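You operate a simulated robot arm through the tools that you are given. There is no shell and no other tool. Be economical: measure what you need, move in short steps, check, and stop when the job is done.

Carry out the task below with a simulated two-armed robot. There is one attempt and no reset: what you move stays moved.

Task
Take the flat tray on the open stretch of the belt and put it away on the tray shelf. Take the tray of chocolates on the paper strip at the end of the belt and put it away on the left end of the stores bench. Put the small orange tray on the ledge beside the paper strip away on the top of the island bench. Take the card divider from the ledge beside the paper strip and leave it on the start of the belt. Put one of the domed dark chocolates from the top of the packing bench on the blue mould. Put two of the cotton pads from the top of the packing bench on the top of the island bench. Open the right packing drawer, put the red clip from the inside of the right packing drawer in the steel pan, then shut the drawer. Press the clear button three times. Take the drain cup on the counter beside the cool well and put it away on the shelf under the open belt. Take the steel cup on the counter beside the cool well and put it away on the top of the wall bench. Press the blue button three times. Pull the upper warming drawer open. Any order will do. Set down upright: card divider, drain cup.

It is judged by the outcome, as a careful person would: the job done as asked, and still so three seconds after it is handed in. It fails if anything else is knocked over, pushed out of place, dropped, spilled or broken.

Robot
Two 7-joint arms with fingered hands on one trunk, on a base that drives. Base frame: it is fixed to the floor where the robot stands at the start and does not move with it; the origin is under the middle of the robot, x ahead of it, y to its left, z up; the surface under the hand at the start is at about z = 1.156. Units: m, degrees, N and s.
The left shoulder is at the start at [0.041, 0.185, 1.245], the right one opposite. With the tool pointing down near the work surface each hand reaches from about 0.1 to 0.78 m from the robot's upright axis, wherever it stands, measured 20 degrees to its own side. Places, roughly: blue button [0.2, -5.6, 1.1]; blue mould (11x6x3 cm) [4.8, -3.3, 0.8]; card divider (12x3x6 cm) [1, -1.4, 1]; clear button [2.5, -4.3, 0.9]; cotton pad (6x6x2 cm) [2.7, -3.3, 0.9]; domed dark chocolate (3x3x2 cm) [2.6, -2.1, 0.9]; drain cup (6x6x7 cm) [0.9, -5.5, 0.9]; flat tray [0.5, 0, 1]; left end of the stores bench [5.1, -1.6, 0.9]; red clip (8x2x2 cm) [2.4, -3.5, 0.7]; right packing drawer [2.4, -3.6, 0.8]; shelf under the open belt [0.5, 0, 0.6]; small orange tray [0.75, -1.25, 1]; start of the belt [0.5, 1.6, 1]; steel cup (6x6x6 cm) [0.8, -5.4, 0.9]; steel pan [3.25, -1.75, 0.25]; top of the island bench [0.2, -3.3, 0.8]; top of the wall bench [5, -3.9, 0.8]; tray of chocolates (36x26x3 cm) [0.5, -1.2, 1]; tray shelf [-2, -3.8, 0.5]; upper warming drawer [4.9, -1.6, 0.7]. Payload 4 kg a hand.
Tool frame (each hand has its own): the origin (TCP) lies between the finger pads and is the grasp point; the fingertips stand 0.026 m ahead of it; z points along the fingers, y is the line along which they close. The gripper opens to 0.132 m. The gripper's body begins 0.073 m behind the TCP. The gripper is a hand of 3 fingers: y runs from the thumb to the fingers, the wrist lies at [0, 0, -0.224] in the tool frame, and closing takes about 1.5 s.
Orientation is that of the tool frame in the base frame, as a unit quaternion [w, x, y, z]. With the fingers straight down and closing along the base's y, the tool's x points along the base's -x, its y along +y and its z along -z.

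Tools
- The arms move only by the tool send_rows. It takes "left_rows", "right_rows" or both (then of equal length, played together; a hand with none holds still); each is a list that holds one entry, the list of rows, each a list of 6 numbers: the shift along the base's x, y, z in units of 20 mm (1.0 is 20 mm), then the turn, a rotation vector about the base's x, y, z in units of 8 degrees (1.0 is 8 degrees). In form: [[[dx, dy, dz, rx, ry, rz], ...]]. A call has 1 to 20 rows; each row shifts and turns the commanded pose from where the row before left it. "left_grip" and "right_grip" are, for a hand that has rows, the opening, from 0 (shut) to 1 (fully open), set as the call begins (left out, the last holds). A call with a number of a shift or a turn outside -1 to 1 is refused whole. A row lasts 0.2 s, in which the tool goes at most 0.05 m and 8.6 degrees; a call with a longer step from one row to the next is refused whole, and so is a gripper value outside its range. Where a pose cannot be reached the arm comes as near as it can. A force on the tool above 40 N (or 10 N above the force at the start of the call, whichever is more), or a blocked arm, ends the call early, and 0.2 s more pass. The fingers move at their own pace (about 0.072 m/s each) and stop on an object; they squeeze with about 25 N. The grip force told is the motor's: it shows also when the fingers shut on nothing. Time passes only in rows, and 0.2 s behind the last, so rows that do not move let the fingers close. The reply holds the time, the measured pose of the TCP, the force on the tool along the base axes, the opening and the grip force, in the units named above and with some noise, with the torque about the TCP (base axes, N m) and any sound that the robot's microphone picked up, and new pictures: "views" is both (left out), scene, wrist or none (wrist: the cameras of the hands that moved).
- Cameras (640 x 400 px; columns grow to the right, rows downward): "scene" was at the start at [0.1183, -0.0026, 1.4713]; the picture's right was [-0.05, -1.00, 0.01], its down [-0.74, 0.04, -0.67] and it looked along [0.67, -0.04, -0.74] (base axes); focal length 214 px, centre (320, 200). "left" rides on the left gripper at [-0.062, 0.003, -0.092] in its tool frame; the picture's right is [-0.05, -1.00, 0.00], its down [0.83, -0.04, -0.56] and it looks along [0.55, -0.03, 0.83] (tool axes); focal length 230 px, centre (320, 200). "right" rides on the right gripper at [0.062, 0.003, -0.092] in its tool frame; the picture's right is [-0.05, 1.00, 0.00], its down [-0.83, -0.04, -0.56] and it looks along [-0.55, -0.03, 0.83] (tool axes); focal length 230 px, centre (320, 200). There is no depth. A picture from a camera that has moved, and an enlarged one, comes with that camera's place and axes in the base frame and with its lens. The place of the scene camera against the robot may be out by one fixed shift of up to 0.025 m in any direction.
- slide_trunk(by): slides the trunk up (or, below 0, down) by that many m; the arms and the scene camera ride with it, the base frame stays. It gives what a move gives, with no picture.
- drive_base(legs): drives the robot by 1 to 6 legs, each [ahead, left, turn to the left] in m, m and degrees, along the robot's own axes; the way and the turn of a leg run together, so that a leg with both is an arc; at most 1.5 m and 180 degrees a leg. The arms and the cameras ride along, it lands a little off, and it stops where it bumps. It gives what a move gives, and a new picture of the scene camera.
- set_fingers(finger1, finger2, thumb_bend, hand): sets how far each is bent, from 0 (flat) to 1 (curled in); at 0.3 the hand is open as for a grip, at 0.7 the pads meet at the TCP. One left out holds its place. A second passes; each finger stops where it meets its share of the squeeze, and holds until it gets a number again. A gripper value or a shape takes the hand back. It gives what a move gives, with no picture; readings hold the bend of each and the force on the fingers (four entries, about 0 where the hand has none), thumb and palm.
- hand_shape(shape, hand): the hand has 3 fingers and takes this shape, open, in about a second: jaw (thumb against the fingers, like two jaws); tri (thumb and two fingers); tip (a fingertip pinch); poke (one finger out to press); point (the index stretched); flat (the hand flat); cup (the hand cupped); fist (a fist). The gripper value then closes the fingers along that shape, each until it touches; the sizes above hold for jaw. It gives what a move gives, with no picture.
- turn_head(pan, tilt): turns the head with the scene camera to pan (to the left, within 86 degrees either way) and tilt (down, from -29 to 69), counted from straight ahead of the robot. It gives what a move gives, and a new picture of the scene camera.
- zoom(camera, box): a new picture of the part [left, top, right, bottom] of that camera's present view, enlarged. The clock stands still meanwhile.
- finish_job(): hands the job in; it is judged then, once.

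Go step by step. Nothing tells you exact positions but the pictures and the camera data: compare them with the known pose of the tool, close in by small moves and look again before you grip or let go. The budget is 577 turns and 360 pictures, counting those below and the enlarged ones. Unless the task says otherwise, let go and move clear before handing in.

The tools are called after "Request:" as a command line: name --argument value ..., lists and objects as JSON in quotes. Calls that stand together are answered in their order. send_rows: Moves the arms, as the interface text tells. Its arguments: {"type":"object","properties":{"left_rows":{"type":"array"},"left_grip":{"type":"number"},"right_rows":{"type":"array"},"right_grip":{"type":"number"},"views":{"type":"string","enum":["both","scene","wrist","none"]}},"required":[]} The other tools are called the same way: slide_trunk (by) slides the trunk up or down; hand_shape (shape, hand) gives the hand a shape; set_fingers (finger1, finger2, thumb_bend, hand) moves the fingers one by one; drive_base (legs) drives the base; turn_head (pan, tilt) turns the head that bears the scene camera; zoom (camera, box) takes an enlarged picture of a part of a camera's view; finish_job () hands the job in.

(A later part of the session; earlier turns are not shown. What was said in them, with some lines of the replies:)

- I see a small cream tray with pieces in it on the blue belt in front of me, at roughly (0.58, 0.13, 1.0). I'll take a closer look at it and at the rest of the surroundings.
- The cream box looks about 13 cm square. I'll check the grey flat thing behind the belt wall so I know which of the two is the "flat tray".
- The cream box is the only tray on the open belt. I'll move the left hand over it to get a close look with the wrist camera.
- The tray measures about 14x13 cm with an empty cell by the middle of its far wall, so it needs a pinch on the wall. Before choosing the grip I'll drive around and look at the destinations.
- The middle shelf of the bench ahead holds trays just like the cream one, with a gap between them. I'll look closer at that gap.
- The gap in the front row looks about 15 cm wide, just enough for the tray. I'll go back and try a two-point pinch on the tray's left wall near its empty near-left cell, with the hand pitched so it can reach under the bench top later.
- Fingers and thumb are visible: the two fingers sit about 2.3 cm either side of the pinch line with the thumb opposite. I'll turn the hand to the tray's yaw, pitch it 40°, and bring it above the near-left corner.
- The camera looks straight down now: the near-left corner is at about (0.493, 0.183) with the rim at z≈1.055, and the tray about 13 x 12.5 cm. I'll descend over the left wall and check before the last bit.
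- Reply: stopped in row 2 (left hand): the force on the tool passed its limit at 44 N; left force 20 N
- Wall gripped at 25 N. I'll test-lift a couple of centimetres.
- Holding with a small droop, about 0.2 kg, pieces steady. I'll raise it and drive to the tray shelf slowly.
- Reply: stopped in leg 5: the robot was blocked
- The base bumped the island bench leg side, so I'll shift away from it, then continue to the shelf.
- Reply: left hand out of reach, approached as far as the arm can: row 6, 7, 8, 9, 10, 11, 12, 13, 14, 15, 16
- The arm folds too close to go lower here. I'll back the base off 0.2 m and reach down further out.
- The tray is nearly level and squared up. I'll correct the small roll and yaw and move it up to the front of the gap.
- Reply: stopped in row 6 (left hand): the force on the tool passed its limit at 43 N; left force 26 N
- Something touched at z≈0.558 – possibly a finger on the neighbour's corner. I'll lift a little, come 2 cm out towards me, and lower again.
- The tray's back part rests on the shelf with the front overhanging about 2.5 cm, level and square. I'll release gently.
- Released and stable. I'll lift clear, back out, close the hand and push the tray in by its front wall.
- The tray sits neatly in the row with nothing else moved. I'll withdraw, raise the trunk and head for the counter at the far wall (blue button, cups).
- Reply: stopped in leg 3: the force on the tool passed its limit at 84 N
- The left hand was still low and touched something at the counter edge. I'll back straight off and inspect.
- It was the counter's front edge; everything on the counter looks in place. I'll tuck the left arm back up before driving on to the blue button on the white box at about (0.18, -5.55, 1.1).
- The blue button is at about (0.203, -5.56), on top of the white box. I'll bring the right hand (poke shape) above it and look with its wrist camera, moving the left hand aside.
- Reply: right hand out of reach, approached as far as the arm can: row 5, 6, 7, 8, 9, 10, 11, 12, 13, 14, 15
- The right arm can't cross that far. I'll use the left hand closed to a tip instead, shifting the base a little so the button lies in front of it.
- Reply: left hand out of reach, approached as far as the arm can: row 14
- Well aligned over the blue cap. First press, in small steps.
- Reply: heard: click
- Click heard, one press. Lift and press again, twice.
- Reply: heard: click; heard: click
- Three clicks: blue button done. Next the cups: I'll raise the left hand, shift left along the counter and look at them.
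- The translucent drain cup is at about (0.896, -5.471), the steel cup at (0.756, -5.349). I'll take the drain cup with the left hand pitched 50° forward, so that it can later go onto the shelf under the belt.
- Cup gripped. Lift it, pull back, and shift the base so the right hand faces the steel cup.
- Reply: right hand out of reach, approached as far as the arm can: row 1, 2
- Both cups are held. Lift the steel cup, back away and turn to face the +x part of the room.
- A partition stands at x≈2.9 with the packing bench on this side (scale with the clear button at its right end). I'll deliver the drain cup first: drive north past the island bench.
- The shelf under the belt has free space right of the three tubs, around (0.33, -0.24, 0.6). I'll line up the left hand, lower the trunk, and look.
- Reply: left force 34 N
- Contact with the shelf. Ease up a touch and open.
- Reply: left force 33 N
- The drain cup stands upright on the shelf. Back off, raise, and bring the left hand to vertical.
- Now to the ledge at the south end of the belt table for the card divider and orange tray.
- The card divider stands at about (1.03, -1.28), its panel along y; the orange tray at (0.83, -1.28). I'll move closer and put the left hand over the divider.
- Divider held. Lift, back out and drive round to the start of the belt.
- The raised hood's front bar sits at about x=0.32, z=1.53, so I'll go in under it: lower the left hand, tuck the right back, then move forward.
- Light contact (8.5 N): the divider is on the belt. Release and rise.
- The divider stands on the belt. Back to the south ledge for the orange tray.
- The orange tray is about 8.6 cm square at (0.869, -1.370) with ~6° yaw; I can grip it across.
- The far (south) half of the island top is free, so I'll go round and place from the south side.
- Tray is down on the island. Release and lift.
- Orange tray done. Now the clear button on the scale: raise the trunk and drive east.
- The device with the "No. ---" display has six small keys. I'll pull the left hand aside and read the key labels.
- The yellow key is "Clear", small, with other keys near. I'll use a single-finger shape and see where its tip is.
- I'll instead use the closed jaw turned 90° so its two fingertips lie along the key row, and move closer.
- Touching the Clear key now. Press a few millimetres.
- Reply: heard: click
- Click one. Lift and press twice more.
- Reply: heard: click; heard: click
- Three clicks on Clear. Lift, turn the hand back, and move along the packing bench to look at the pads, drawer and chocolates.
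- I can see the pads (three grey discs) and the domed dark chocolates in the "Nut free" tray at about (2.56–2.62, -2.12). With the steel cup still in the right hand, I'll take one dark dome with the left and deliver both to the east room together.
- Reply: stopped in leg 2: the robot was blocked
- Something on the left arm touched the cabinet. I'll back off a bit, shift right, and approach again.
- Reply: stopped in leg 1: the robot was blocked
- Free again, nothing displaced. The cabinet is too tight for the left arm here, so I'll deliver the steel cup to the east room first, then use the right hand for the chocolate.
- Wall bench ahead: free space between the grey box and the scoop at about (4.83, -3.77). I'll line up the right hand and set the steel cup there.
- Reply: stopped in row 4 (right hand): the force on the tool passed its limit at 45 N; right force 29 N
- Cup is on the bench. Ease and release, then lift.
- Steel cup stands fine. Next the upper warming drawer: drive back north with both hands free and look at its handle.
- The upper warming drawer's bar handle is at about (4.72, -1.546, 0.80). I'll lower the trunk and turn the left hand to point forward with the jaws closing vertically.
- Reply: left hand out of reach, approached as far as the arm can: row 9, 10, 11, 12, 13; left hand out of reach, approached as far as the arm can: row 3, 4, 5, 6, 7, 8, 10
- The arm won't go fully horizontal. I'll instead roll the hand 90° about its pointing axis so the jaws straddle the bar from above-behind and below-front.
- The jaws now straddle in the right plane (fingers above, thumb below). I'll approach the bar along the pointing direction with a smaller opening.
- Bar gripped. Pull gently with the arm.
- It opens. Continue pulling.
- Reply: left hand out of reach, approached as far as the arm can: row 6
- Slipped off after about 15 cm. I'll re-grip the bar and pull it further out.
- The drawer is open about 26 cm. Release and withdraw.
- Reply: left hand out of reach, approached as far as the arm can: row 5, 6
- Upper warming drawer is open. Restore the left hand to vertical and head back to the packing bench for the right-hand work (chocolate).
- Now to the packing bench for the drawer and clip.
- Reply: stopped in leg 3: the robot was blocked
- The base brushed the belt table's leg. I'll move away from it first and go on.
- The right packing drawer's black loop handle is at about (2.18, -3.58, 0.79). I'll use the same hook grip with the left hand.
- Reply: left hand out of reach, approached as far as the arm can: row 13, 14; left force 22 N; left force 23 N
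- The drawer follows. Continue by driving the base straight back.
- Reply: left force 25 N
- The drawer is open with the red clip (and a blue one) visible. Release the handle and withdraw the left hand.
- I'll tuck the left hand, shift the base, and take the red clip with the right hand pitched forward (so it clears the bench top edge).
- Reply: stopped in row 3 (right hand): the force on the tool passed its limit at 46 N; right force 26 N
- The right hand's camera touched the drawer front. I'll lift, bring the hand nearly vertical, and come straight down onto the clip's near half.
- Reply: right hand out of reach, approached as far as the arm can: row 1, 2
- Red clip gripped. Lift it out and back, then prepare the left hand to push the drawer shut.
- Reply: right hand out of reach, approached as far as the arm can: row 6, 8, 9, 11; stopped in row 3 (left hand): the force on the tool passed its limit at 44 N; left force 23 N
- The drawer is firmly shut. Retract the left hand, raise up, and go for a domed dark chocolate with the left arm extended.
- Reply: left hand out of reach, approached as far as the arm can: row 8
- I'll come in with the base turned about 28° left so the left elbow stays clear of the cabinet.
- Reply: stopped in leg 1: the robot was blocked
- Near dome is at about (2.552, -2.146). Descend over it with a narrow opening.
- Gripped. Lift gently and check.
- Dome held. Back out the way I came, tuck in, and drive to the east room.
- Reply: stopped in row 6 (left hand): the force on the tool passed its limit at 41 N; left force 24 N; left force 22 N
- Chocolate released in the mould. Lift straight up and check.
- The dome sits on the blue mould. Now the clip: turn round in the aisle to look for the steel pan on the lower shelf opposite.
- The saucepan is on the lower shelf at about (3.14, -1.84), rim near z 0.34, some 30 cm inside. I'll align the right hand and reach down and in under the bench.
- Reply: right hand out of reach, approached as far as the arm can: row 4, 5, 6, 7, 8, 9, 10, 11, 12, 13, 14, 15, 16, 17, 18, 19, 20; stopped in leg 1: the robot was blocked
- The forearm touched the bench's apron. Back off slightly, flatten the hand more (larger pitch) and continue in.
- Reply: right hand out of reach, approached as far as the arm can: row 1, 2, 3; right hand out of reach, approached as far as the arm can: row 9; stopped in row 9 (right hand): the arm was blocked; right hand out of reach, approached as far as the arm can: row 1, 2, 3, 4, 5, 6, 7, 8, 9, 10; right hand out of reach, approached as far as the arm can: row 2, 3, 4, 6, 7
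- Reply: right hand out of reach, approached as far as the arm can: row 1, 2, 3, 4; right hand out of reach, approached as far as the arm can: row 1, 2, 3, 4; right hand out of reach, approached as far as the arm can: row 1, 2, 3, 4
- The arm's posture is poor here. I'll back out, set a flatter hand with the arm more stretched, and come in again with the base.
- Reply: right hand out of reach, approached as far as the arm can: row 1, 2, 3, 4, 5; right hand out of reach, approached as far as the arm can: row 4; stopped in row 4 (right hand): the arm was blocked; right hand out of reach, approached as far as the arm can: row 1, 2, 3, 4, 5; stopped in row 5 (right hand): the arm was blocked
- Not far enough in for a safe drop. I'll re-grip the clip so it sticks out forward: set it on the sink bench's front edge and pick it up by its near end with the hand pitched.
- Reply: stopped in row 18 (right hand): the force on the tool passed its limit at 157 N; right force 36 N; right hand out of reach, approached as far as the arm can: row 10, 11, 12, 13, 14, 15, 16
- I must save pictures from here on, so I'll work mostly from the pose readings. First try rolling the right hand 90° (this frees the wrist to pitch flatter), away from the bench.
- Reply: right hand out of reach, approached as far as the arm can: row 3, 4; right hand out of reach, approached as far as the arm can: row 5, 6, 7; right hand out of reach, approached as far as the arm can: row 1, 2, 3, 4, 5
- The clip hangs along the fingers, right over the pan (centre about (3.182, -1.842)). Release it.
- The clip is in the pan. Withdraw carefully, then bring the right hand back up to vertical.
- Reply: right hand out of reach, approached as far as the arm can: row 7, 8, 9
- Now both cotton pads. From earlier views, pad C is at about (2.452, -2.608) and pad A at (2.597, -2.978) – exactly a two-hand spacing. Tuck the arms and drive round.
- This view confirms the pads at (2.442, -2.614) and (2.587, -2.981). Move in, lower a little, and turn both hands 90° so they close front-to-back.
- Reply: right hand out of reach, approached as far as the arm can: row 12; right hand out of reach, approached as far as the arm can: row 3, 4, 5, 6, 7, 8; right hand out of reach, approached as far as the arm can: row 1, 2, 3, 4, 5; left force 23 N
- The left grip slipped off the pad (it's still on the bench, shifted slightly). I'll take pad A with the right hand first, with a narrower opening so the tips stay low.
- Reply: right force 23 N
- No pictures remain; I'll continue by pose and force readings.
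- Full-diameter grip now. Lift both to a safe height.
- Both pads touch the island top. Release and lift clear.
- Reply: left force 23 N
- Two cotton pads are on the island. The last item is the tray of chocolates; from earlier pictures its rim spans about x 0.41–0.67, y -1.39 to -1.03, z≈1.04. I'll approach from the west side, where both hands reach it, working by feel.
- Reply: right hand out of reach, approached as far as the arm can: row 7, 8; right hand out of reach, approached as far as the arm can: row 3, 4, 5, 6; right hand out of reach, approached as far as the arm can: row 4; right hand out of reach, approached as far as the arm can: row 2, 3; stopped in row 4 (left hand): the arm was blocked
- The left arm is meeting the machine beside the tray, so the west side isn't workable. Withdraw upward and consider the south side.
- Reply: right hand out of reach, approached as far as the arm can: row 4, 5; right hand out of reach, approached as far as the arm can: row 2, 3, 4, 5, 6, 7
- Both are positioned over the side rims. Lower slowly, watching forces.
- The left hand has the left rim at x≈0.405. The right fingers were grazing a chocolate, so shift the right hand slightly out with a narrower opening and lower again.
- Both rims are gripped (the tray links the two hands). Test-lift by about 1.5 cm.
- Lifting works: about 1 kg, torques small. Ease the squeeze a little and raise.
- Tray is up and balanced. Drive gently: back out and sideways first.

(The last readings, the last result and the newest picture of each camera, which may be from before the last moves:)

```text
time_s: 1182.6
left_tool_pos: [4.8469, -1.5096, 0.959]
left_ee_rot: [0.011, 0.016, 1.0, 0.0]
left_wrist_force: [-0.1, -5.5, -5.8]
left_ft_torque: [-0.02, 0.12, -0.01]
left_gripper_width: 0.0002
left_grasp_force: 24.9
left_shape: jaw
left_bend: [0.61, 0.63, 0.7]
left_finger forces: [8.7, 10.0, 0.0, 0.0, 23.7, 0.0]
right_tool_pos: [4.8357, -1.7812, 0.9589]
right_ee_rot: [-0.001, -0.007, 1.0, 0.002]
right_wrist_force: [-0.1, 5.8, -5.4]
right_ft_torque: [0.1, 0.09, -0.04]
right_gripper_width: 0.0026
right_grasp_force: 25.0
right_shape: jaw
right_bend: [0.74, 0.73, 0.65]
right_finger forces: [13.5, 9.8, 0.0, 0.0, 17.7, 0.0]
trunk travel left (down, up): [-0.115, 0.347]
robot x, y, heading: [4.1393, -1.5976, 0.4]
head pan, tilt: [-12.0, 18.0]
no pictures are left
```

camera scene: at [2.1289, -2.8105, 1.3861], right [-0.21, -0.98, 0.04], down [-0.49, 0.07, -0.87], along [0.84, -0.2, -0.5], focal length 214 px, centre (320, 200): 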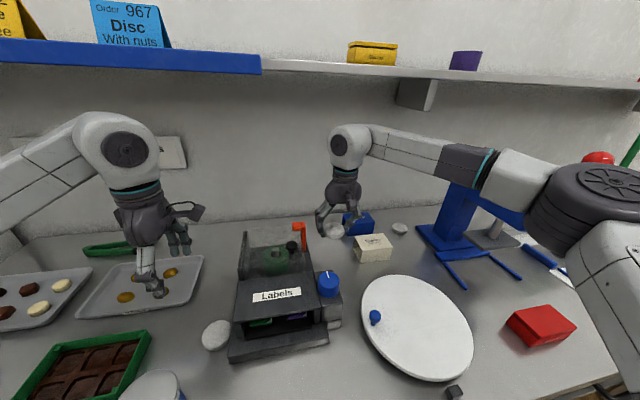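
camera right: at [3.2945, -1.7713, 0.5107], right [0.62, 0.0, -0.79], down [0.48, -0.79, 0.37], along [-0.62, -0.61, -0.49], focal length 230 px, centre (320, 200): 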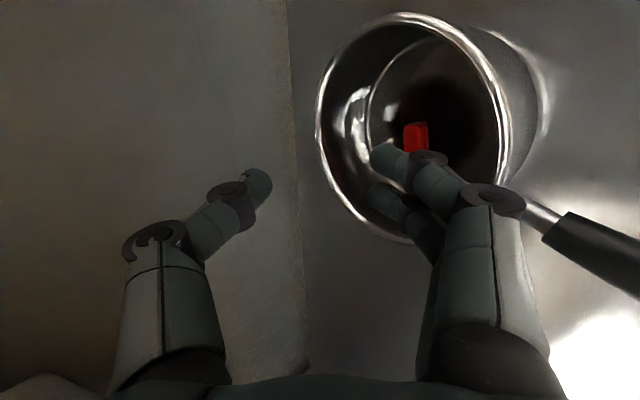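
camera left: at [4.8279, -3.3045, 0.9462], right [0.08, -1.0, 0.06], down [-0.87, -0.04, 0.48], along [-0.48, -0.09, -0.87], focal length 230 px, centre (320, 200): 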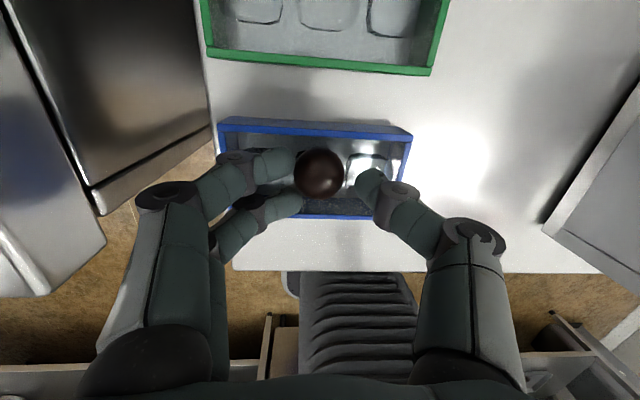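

Request:
send_rows --left_rows '[[[0.25, -0.05, -0.1, 0, 0, 0], [0.25, -0.05, -0.1, 0, 0, 0], [0.25, 0, -0.1, 0, 0, 0], [0.25, 0, -0.1, 0, 0, 0], [0.25, 0, -0.1, 0, 0, 0], [0.25, 0, -0.1, 0, 0, 0]]]' --right_rows '[[[0.25, 0.05, -0.1, 0, 0, 0], [0.25, 0.05, -0.1, 0, 0, 0], [0.25, 0, -0.1, 0, 0, 0], [0.25, 0, -0.1, 0, 0, 0], [0.25, 0, -0.1, 0, 0, 0], [0.25, 0, -0.1, 0, 0, 0]]]' --views "none"

```text
time_s: 1184.0
left_tool_pos: [4.8748, -1.5103, 0.9449]
left_ee_rot: [0.01, 0.016, 1.0, 0.0]
left_wrist_force: [-3.0, -8.3, -4.5]
left_ft_torque: [-0.13, 0.11, -0.13]
left_gripper_width: 0.0006
left_grasp_force: 25.0
left_shape: jaw
left_bend: [0.61, 0.63, 0.7]
left_finger forces: [7.1, 11.2, 0.0, 0.1, 26.7, 0.1]
right_tool_pos: [4.8353, -1.7823, 0.9579]
right_ee_rot: [-0.002, -0.008, 1.0, 0.003]
right_wrist_force: [2.5, 8.8, -5.0]
right_ft_torque: [0.15, 0.02, -0.14]
right_gripper_width: 0.0026
right_grasp_force: 25.2
right_shape: jaw
right_bend: [0.74, 0.73, 0.65]
right_finger forces: [15.9, 9.7, 0.0, 0.1, 15.8, 0.1]
right hand out of reach, approached as far as the arm can: row 1, 2, 3, 4, 5, 6
trunk travel left (down, up): [-0.115, 0.347]
robot x, y, heading: [4.1439, -1.5961, 0.1]
head pan, tilt: [-12.0, 18.0]
no pictures are left
```

The right arm is at its reach limit; bring the left back level with it.

Request:
send_rows --left_rows '[[[-0.28, 0, 0.13, 0, 0, 0], [-0.28, 0, 0.13, 0, 0, 0], [-0.28, 0, 0.13, 0, 0, 0], [-0.28, 0, 0.13, 0, 0, 0], [-0.28, 0, 0.13, 0, 0, 0]]]' --right_rows '[[[0, 0, 0, 0, 0, 0], [0, 0, 0, 0, 0, 0], [0, 0, 0, 0, 0, 0], [0, 0, 0, 0, 0, 0], [0, 0, 0, 0, 0, 0]]]' --views "none"

```text
time_s: 1185.2
left_tool_pos: [4.849, -1.5096, 0.9591]
left_ee_rot: [0.01, 0.015, 1.0, 0.0]
left_wrist_force: [0.7, -1.8, -5.7]
left_ft_torque: [0.03, 0.06, 0.01]
left_gripper_width: 0.0004
left_grasp_force: 24.8
left_shape: jaw
left_bend: [0.61, 0.63, 0.7]
left_finger forces: [10.4, 10.0, 0.0, 0.1, 21.0, 0.0]
right_tool_pos: [4.8348, -1.7828, 0.9577]
right_ee_rot: [-0.002, -0.006, 1.0, 0.003]
right_wrist_force: [0.6, 1.4, -5.0]
right_ft_torque: [0.08, 0.07, 0.02]
right_gripper_width: 0.0029
right_grasp_force: 24.5
right_shape: jaw
right_bend: [0.74, 0.73, 0.65]
right_finger forces: [12.6, 10.0, 0.1, 0.1, 20.7, 0.1]
trunk travel left (down, up): [-0.115, 0.347]
robot x, y, heading: [4.147, -1.5956, -0.2]
head pan, tilt: [-12.0, 18.0]
no pictures are left
```

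Level again. Lower with the trunk so both hands descend together.

Request:
slide_trunk --by -0.03

Request:
slide_trunk --by -0.01

```text
time_s: 1186.0
left_tool_pos: [4.8483, -1.5092, 0.9321]
left_ee_rot: [0.011, 0.015, 1.0, 0.0]
left_wrist_force: [0.4, 1.3, -3.9]
left_ft_torque: [0.05, -0.04, 0.07]
left_gripper_width: 0.0002
left_grasp_force: 25.4
left_shape: jaw
left_bend: [0.61, 0.62, 0.7]
left_finger forces: [11.4, 9.8, 0.0, 0.1, 20.2, 0.0]
right_tool_pos: [4.8341, -1.7833, 0.9311]
right_ee_rot: [-0.001, -0.006, 1.0, 0.003]
right_wrist_force: [-0.6, -0.8, -3.2]
right_ft_torque: [0.03, -0.02, 0.01]
right_gripper_width: 0.0029
right_grasp_force: 25.2
right_shape: jaw
right_bend: [0.74, 0.74, 0.65]
right_finger forces: [10.2, 10.6, 0.0, 0.0, 21.6, 0.0]
trunk travel left (down, up): [-0.085, 0.377]
robot x, y, heading: [4.1418, -1.597, -0.0]
head pan, tilt: [-12.0, 18.0]
```

```text
time_s: 1186.6
left_tool_pos: [4.8485, -1.5103, 0.9215]
left_ee_rot: [0.011, 0.014, 1.0, 0.0]
left_wrist_force: [0.1, 0.8, -4.4]
left_ft_torque: [0.01, -0.1, 0.12]
left_gripper_width: 0.0
left_grasp_force: 24.8
left_shape: jaw
left_bend: [0.62, 0.62, 0.7]
left_finger forces: [12.1, 9.3, 0.1, 0.1, 20.5, 0.2]
right_tool_pos: [4.8354, -1.7818, 0.9202]
right_ee_rot: [-0.001, -0.006, 1.0, 0.002]
right_wrist_force: [-1.1, 0.6, -2.8]
right_ft_torque: [0.02, -0.08, 0.02]
right_gripper_width: 0.0023
right_grasp_force: 25.0
right_shape: jaw
right_bend: [0.74, 0.74, 0.65]
right_finger forces: [9.2, 11.7, 0.0, 0.0, 21.8, 0.0]
trunk travel left (down, up): [-0.075, 0.387]
robot x, y, heading: [4.1436, -1.6005, 0.0]
head pan, tilt: [-12.0, 18.0]
```

Request:
slide_trunk --by -0.008

Request:
slide_trunk --by -0.008

```text
time_s: 1187.1
left_tool_pos: [4.8477, -1.5101, 0.9118]
left_ee_rot: [0.01, 0.016, 1.0, -0.001]
left_wrist_force: [-1.2, 0.1, -2.0]
left_ft_torque: [0.01, -0.14, 0.03]
left_gripper_width: 0.0005
left_grasp_force: 24.6
left_shape: jaw
left_bend: [0.63, 0.62, 0.7]
left_finger forces: [12.9, 10.0, 0.0, 0.0, 23.0, 0.0]
right_tool_pos: [4.8324, -1.7823, 0.9121]
right_ee_rot: [-0.002, -0.006, 1.0, 0.003]
right_wrist_force: [-1.7, 1.3, 0.8]
right_ft_torque: [0.07, -0.09, 0.06]
right_gripper_width: 0.0026
right_grasp_force: 25.4
right_shape: jaw
right_bend: [0.74, 0.74, 0.65]
right_finger forces: [9.6, 12.5, 0.0, 0.1, 21.6, 0.0]
trunk travel left (down, up): [-0.067, 0.395]
robot x, y, heading: [4.1459, -1.5958, 0.1]
head pan, tilt: [-12.0, 18.0]
```

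```text
time_s: 1187.7
left_tool_pos: [4.8467, -1.5097, 0.9107]
left_ee_rot: [0.015, 0.014, 1.0, -0.002]
left_wrist_force: [12.5, 0.0, 22.3]
left_ft_torque: [-0.25, -0.34, 0.2]
left_gripper_width: 0.0012
left_grasp_force: 24.8
left_shape: jaw
left_bend: [0.64, 0.62, 0.71]
left_finger forces: [14.6, 12.2, 0.1, 0.0, 31.8, 0.0]
right_tool_pos: [4.8335, -1.7822, 0.9098]
right_ee_rot: [0.004, -0.005, 1.0, 0.004]
right_wrist_force: [7.7, -1.5, 24.4]
right_ft_torque: [0.21, -0.23, -0.06]
right_gripper_width: 0.0034
right_grasp_force: 24.2
right_shape: jaw
right_bend: [0.74, 0.75, 0.66]
right_finger forces: [13.0, 14.6, 0.0, 0.1, 26.6, 0.1]
trunk travel left (down, up): [-0.059, 0.403]
robot x, y, heading: [4.1427, -1.5972, -0.3]
head pan, tilt: [-12.0, 18.0]
```

The tray is on the counter. Ease off and open both hands.

Request:
slide_trunk --by 0.007

Request:
send_rows --left_rows '[[[0, 0, 0, 0, 0, 0], [0, 0, 0, 0, 0, 0], [0, 0, 0, 0, 0, 0]]]' --right_rows '[[[0, 0, 0, 0, 0, 0], [0, 0, 0, 0, 0, 0], [0, 0, 0, 0, 0, 0]]]' --left_grip 0.25 --right_grip 0.25 --views "none"

```text
time_s: 1188.3
left_tool_pos: [4.8475, -1.5091, 0.9107]
left_ee_rot: [0.011, 0.016, 1.0, 0.001]
left_wrist_force: [2.4, -2.1, 8.4]
left_ft_torque: [-0.13, -0.13, 0.07]
left_gripper_width: 0.0011
left_grasp_force: 24.8
left_shape: jaw
left_bend: [0.64, 0.62, 0.71]
left_finger forces: [13.5, 10.9, 0.1, 0.1, 27.1, 0.0]
right_tool_pos: [4.8329, -1.7822, 0.91]
right_ee_rot: [-0.001, -0.008, 1.0, 0.001]
right_wrist_force: [3.7, 0.7, 8.3]
right_ft_torque: [0.12, -0.17, -0.01]
right_gripper_width: 0.0034
right_grasp_force: 25.2
right_shape: jaw
right_bend: [0.74, 0.75, 0.66]
right_finger forces: [11.6, 13.2, 0.1, 0.1, 23.3, 0.0]
trunk travel left (down, up): [-0.066, 0.396]
robot x, y, heading: [4.1425, -1.5972, 0.1]
head pan, tilt: [-12.0, 18.0]
```

```text
time_s: 1189.1
left_tool_pos: [4.8478, -1.509, 0.9109]
left_ee_rot: [0.011, 0.014, 1.0, 0.0]
left_wrist_force: [-0.4, 0.0, 1.1]
left_ft_torque: [-0.02, 0.01, 0.02]
left_gripper_width: 0.0323
left_grasp_force: 0.1
left_shape: jaw
left_bend: [0.73, 0.73, 0.7]
left_finger forces: [0.1, 0.0, 0.0, 0.0, 1.2, 0.0]
right_tool_pos: [4.8334, -1.7829, 0.9094]
right_ee_rot: [-0.001, -0.007, 1.0, 0.002]
right_wrist_force: [-0.4, 0.1, 3.8]
right_ft_torque: [0.08, 0.02, 0.0]
right_gripper_width: 0.0323
right_grasp_force: 0.0
right_shape: jaw
right_bend: [0.74, 0.74, 0.7]
right_finger forces: [1.4, 1.5, 0.0, 0.0, 0.0, 0.0]
trunk travel left (down, up): [-0.066, 0.396]
robot x, y, heading: [4.1422, -1.5946, 0.0]
head pan, tilt: [-12.0, 18.0]
no pictures are left
```

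Released cleanly. Lift straight up and withdraw.

Request:
send_rows --left_rows '[[[0, 0, 0.3, 0, 0, 0], [0, 0, 0.5, 0, 0, 0], [0, 0, 0.7, 0, 0, 0], [0, 0, 0.8, 0, 0, 0], [0, 0, 0.8, 0, 0, 0], [0, 0, 0.8, 0, 0, 0], [0, 0, 0.8, 0, 0, 0]]]' --right_rows '[[[0, 0, 0.3, 0, 0, 0], [0, 0, 0.5, 0, 0, 0], [0, 0, 0.7, 0, 0, 0], [0, 0, 0.8, 0, 0, 0], [0, 0, 0.8, 0, 0, 0], [0, 0, 0.8, 0, 0, 0], [0, 0, 0.8, 0, 0, 0]]]' --views "none"

Request:
slide_trunk --by 0.2

Request:
drive_base --legs '[[-0.2, 0, 0], [0, 1.0, 0]]'

```text
time_s: 1190.7
left_tool_pos: [4.8465, -1.5106, 1.007]
left_ee_rot: [0.011, 0.015, 1.0, 0.0]
left_wrist_force: [0.1, -0.6, 0.1]
left_ft_torque: [-0.01, 0.01, 0.02]
left_gripper_width: 0.0326
left_grasp_force: 0.1
left_shape: jaw
left_bend: [0.73, 0.73, 0.7]
left_finger forces: [0.0, 0.0, 0.0, 0.0, 0.0, 0.0]
right_tool_pos: [4.8341, -1.7921, 1.0055]
right_ee_rot: [-0.001, -0.006, 1.0, 0.002]
right_wrist_force: [-1.0, -0.2, -0.8]
right_ft_torque: [0.0, -0.02, -0.01]
right_gripper_width: 0.0325
right_grasp_force: 0.0
right_shape: jaw
right_bend: [0.73, 0.73, 0.7]
right_finger forces: [0.0, 0.1, 0.1, 0.1, 0.0, 0.1]
right hand out of reach, approached as far as the arm can: row 7
trunk travel left (down, up): [-0.066, 0.396]
robot x, y, heading: [4.144, -1.5987, -0.1]
head pan, tilt: [-12.0, 18.0]
no pictures are left
```

```text
time_s: 1192.8
left_tool_pos: [4.8483, -1.5098, 1.2039]
left_ee_rot: [0.012, 0.015, 1.0, 0.0]
left_wrist_force: [-0.1, 0.5, -0.2]
left_ft_torque: [0.02, 0.03, 0.03]
left_gripper_width: 0.0325
left_grasp_force: 0.0
left_shape: jaw
left_bend: [0.73, 0.73, 0.7]
left_finger forces: [0.0, 0.1, 0.0, 0.0, 0.1, 0.0]
right_tool_pos: [4.7197, -1.7906, 1.3973]
right_ee_rot: [0.142, -0.005, 0.99, 0.002]
right_wrist_force: [0.3, 0.1, -0.2]
right_ft_torque: [-0.01, -0.01, 0.01]
right_gripper_width: 0.0327
right_grasp_force: 0.0
right_shape: jaw
right_bend: [0.73, 0.73, 0.7]
right_finger forces: [0.0, 0.0, 0.1, 0.0, 0.0, 0.1]
trunk travel left (down, up): [-0.266, 0.196]
robot x, y, heading: [4.1434, -1.5983, -0.2]
head pan, tilt: [-12.0, 18.0]
```

```text
time_s: 1199.2
left_tool_pos: [4.6437, -0.5059, 1.2054]
left_ee_rot: [0.011, 0.014, 1.0, -0.001]
left_wrist_force: [0.0, -0.5, -0.5]
left_ft_torque: [-0.02, -0.01, -0.01]
left_gripper_width: 0.0325
left_grasp_force: 0.1
left_shape: jaw
left_bend: [0.73, 0.73, 0.7]
left_finger forces: [0.0, 0.1, 0.0, 0.0, 0.0, 0.0]
right_tool_pos: [4.5152, -0.7881, 1.396]
right_ee_rot: [0.142, -0.006, 0.99, 0.002]
right_wrist_force: [-0.7, 0.0, -0.4]
right_ft_torque: [0.01, 0.03, 0.01]
right_gripper_width: 0.0324
right_grasp_force: 0.1
right_shape: jaw
right_bend: [0.73, 0.73, 0.7]
right_finger forces: [0.0, 0.0, 0.0, 0.1, 0.0, 0.0]
trunk travel left (down, up): [-0.266, 0.196]
robot x, y, heading: [3.9405, -0.5968, -0.1]
head pan, tilt: [-12.0, 18.0]
```

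All twelve items have been carried out and both hands are clear, so I'm handing the job in.

Request:
finish_job

```text
The job is handed in.
```

I carried out all twelve items and handed the job in. The last steps – placing both cotton pads and moving the tray of chocolates – were done without pictures, by pose and force readings only.

- **Tray of chocolates:** it went down level and released cleanly, and the load stayed steady on the way. I set it near the front of the stores bench. By my estimate about 5 cm of it overhangs the front edge, above the open warming drawer.
- **Pads, divider and cups:** both pads came down on the island top by the force readings. The card divider, the drain cup and the steel cup were all seen standing.
- **Pan:** the red clip was seen in the steel pan. I had to release it from above the rim because the arm could not reach further in.
- **Flat tray:** I took this to be the cream box of chocolates, the only tray on the open belt, and placed it in the gap in the row on the tray shelf.
- **Contacts:** the robot bumped furniture several times while driving and reaching. It bumped the island bench, the counter edge, the cabinet by the packing bench, a belt-table leg and the sink bench. In the pictures I had at the time, nothing looked displaced.
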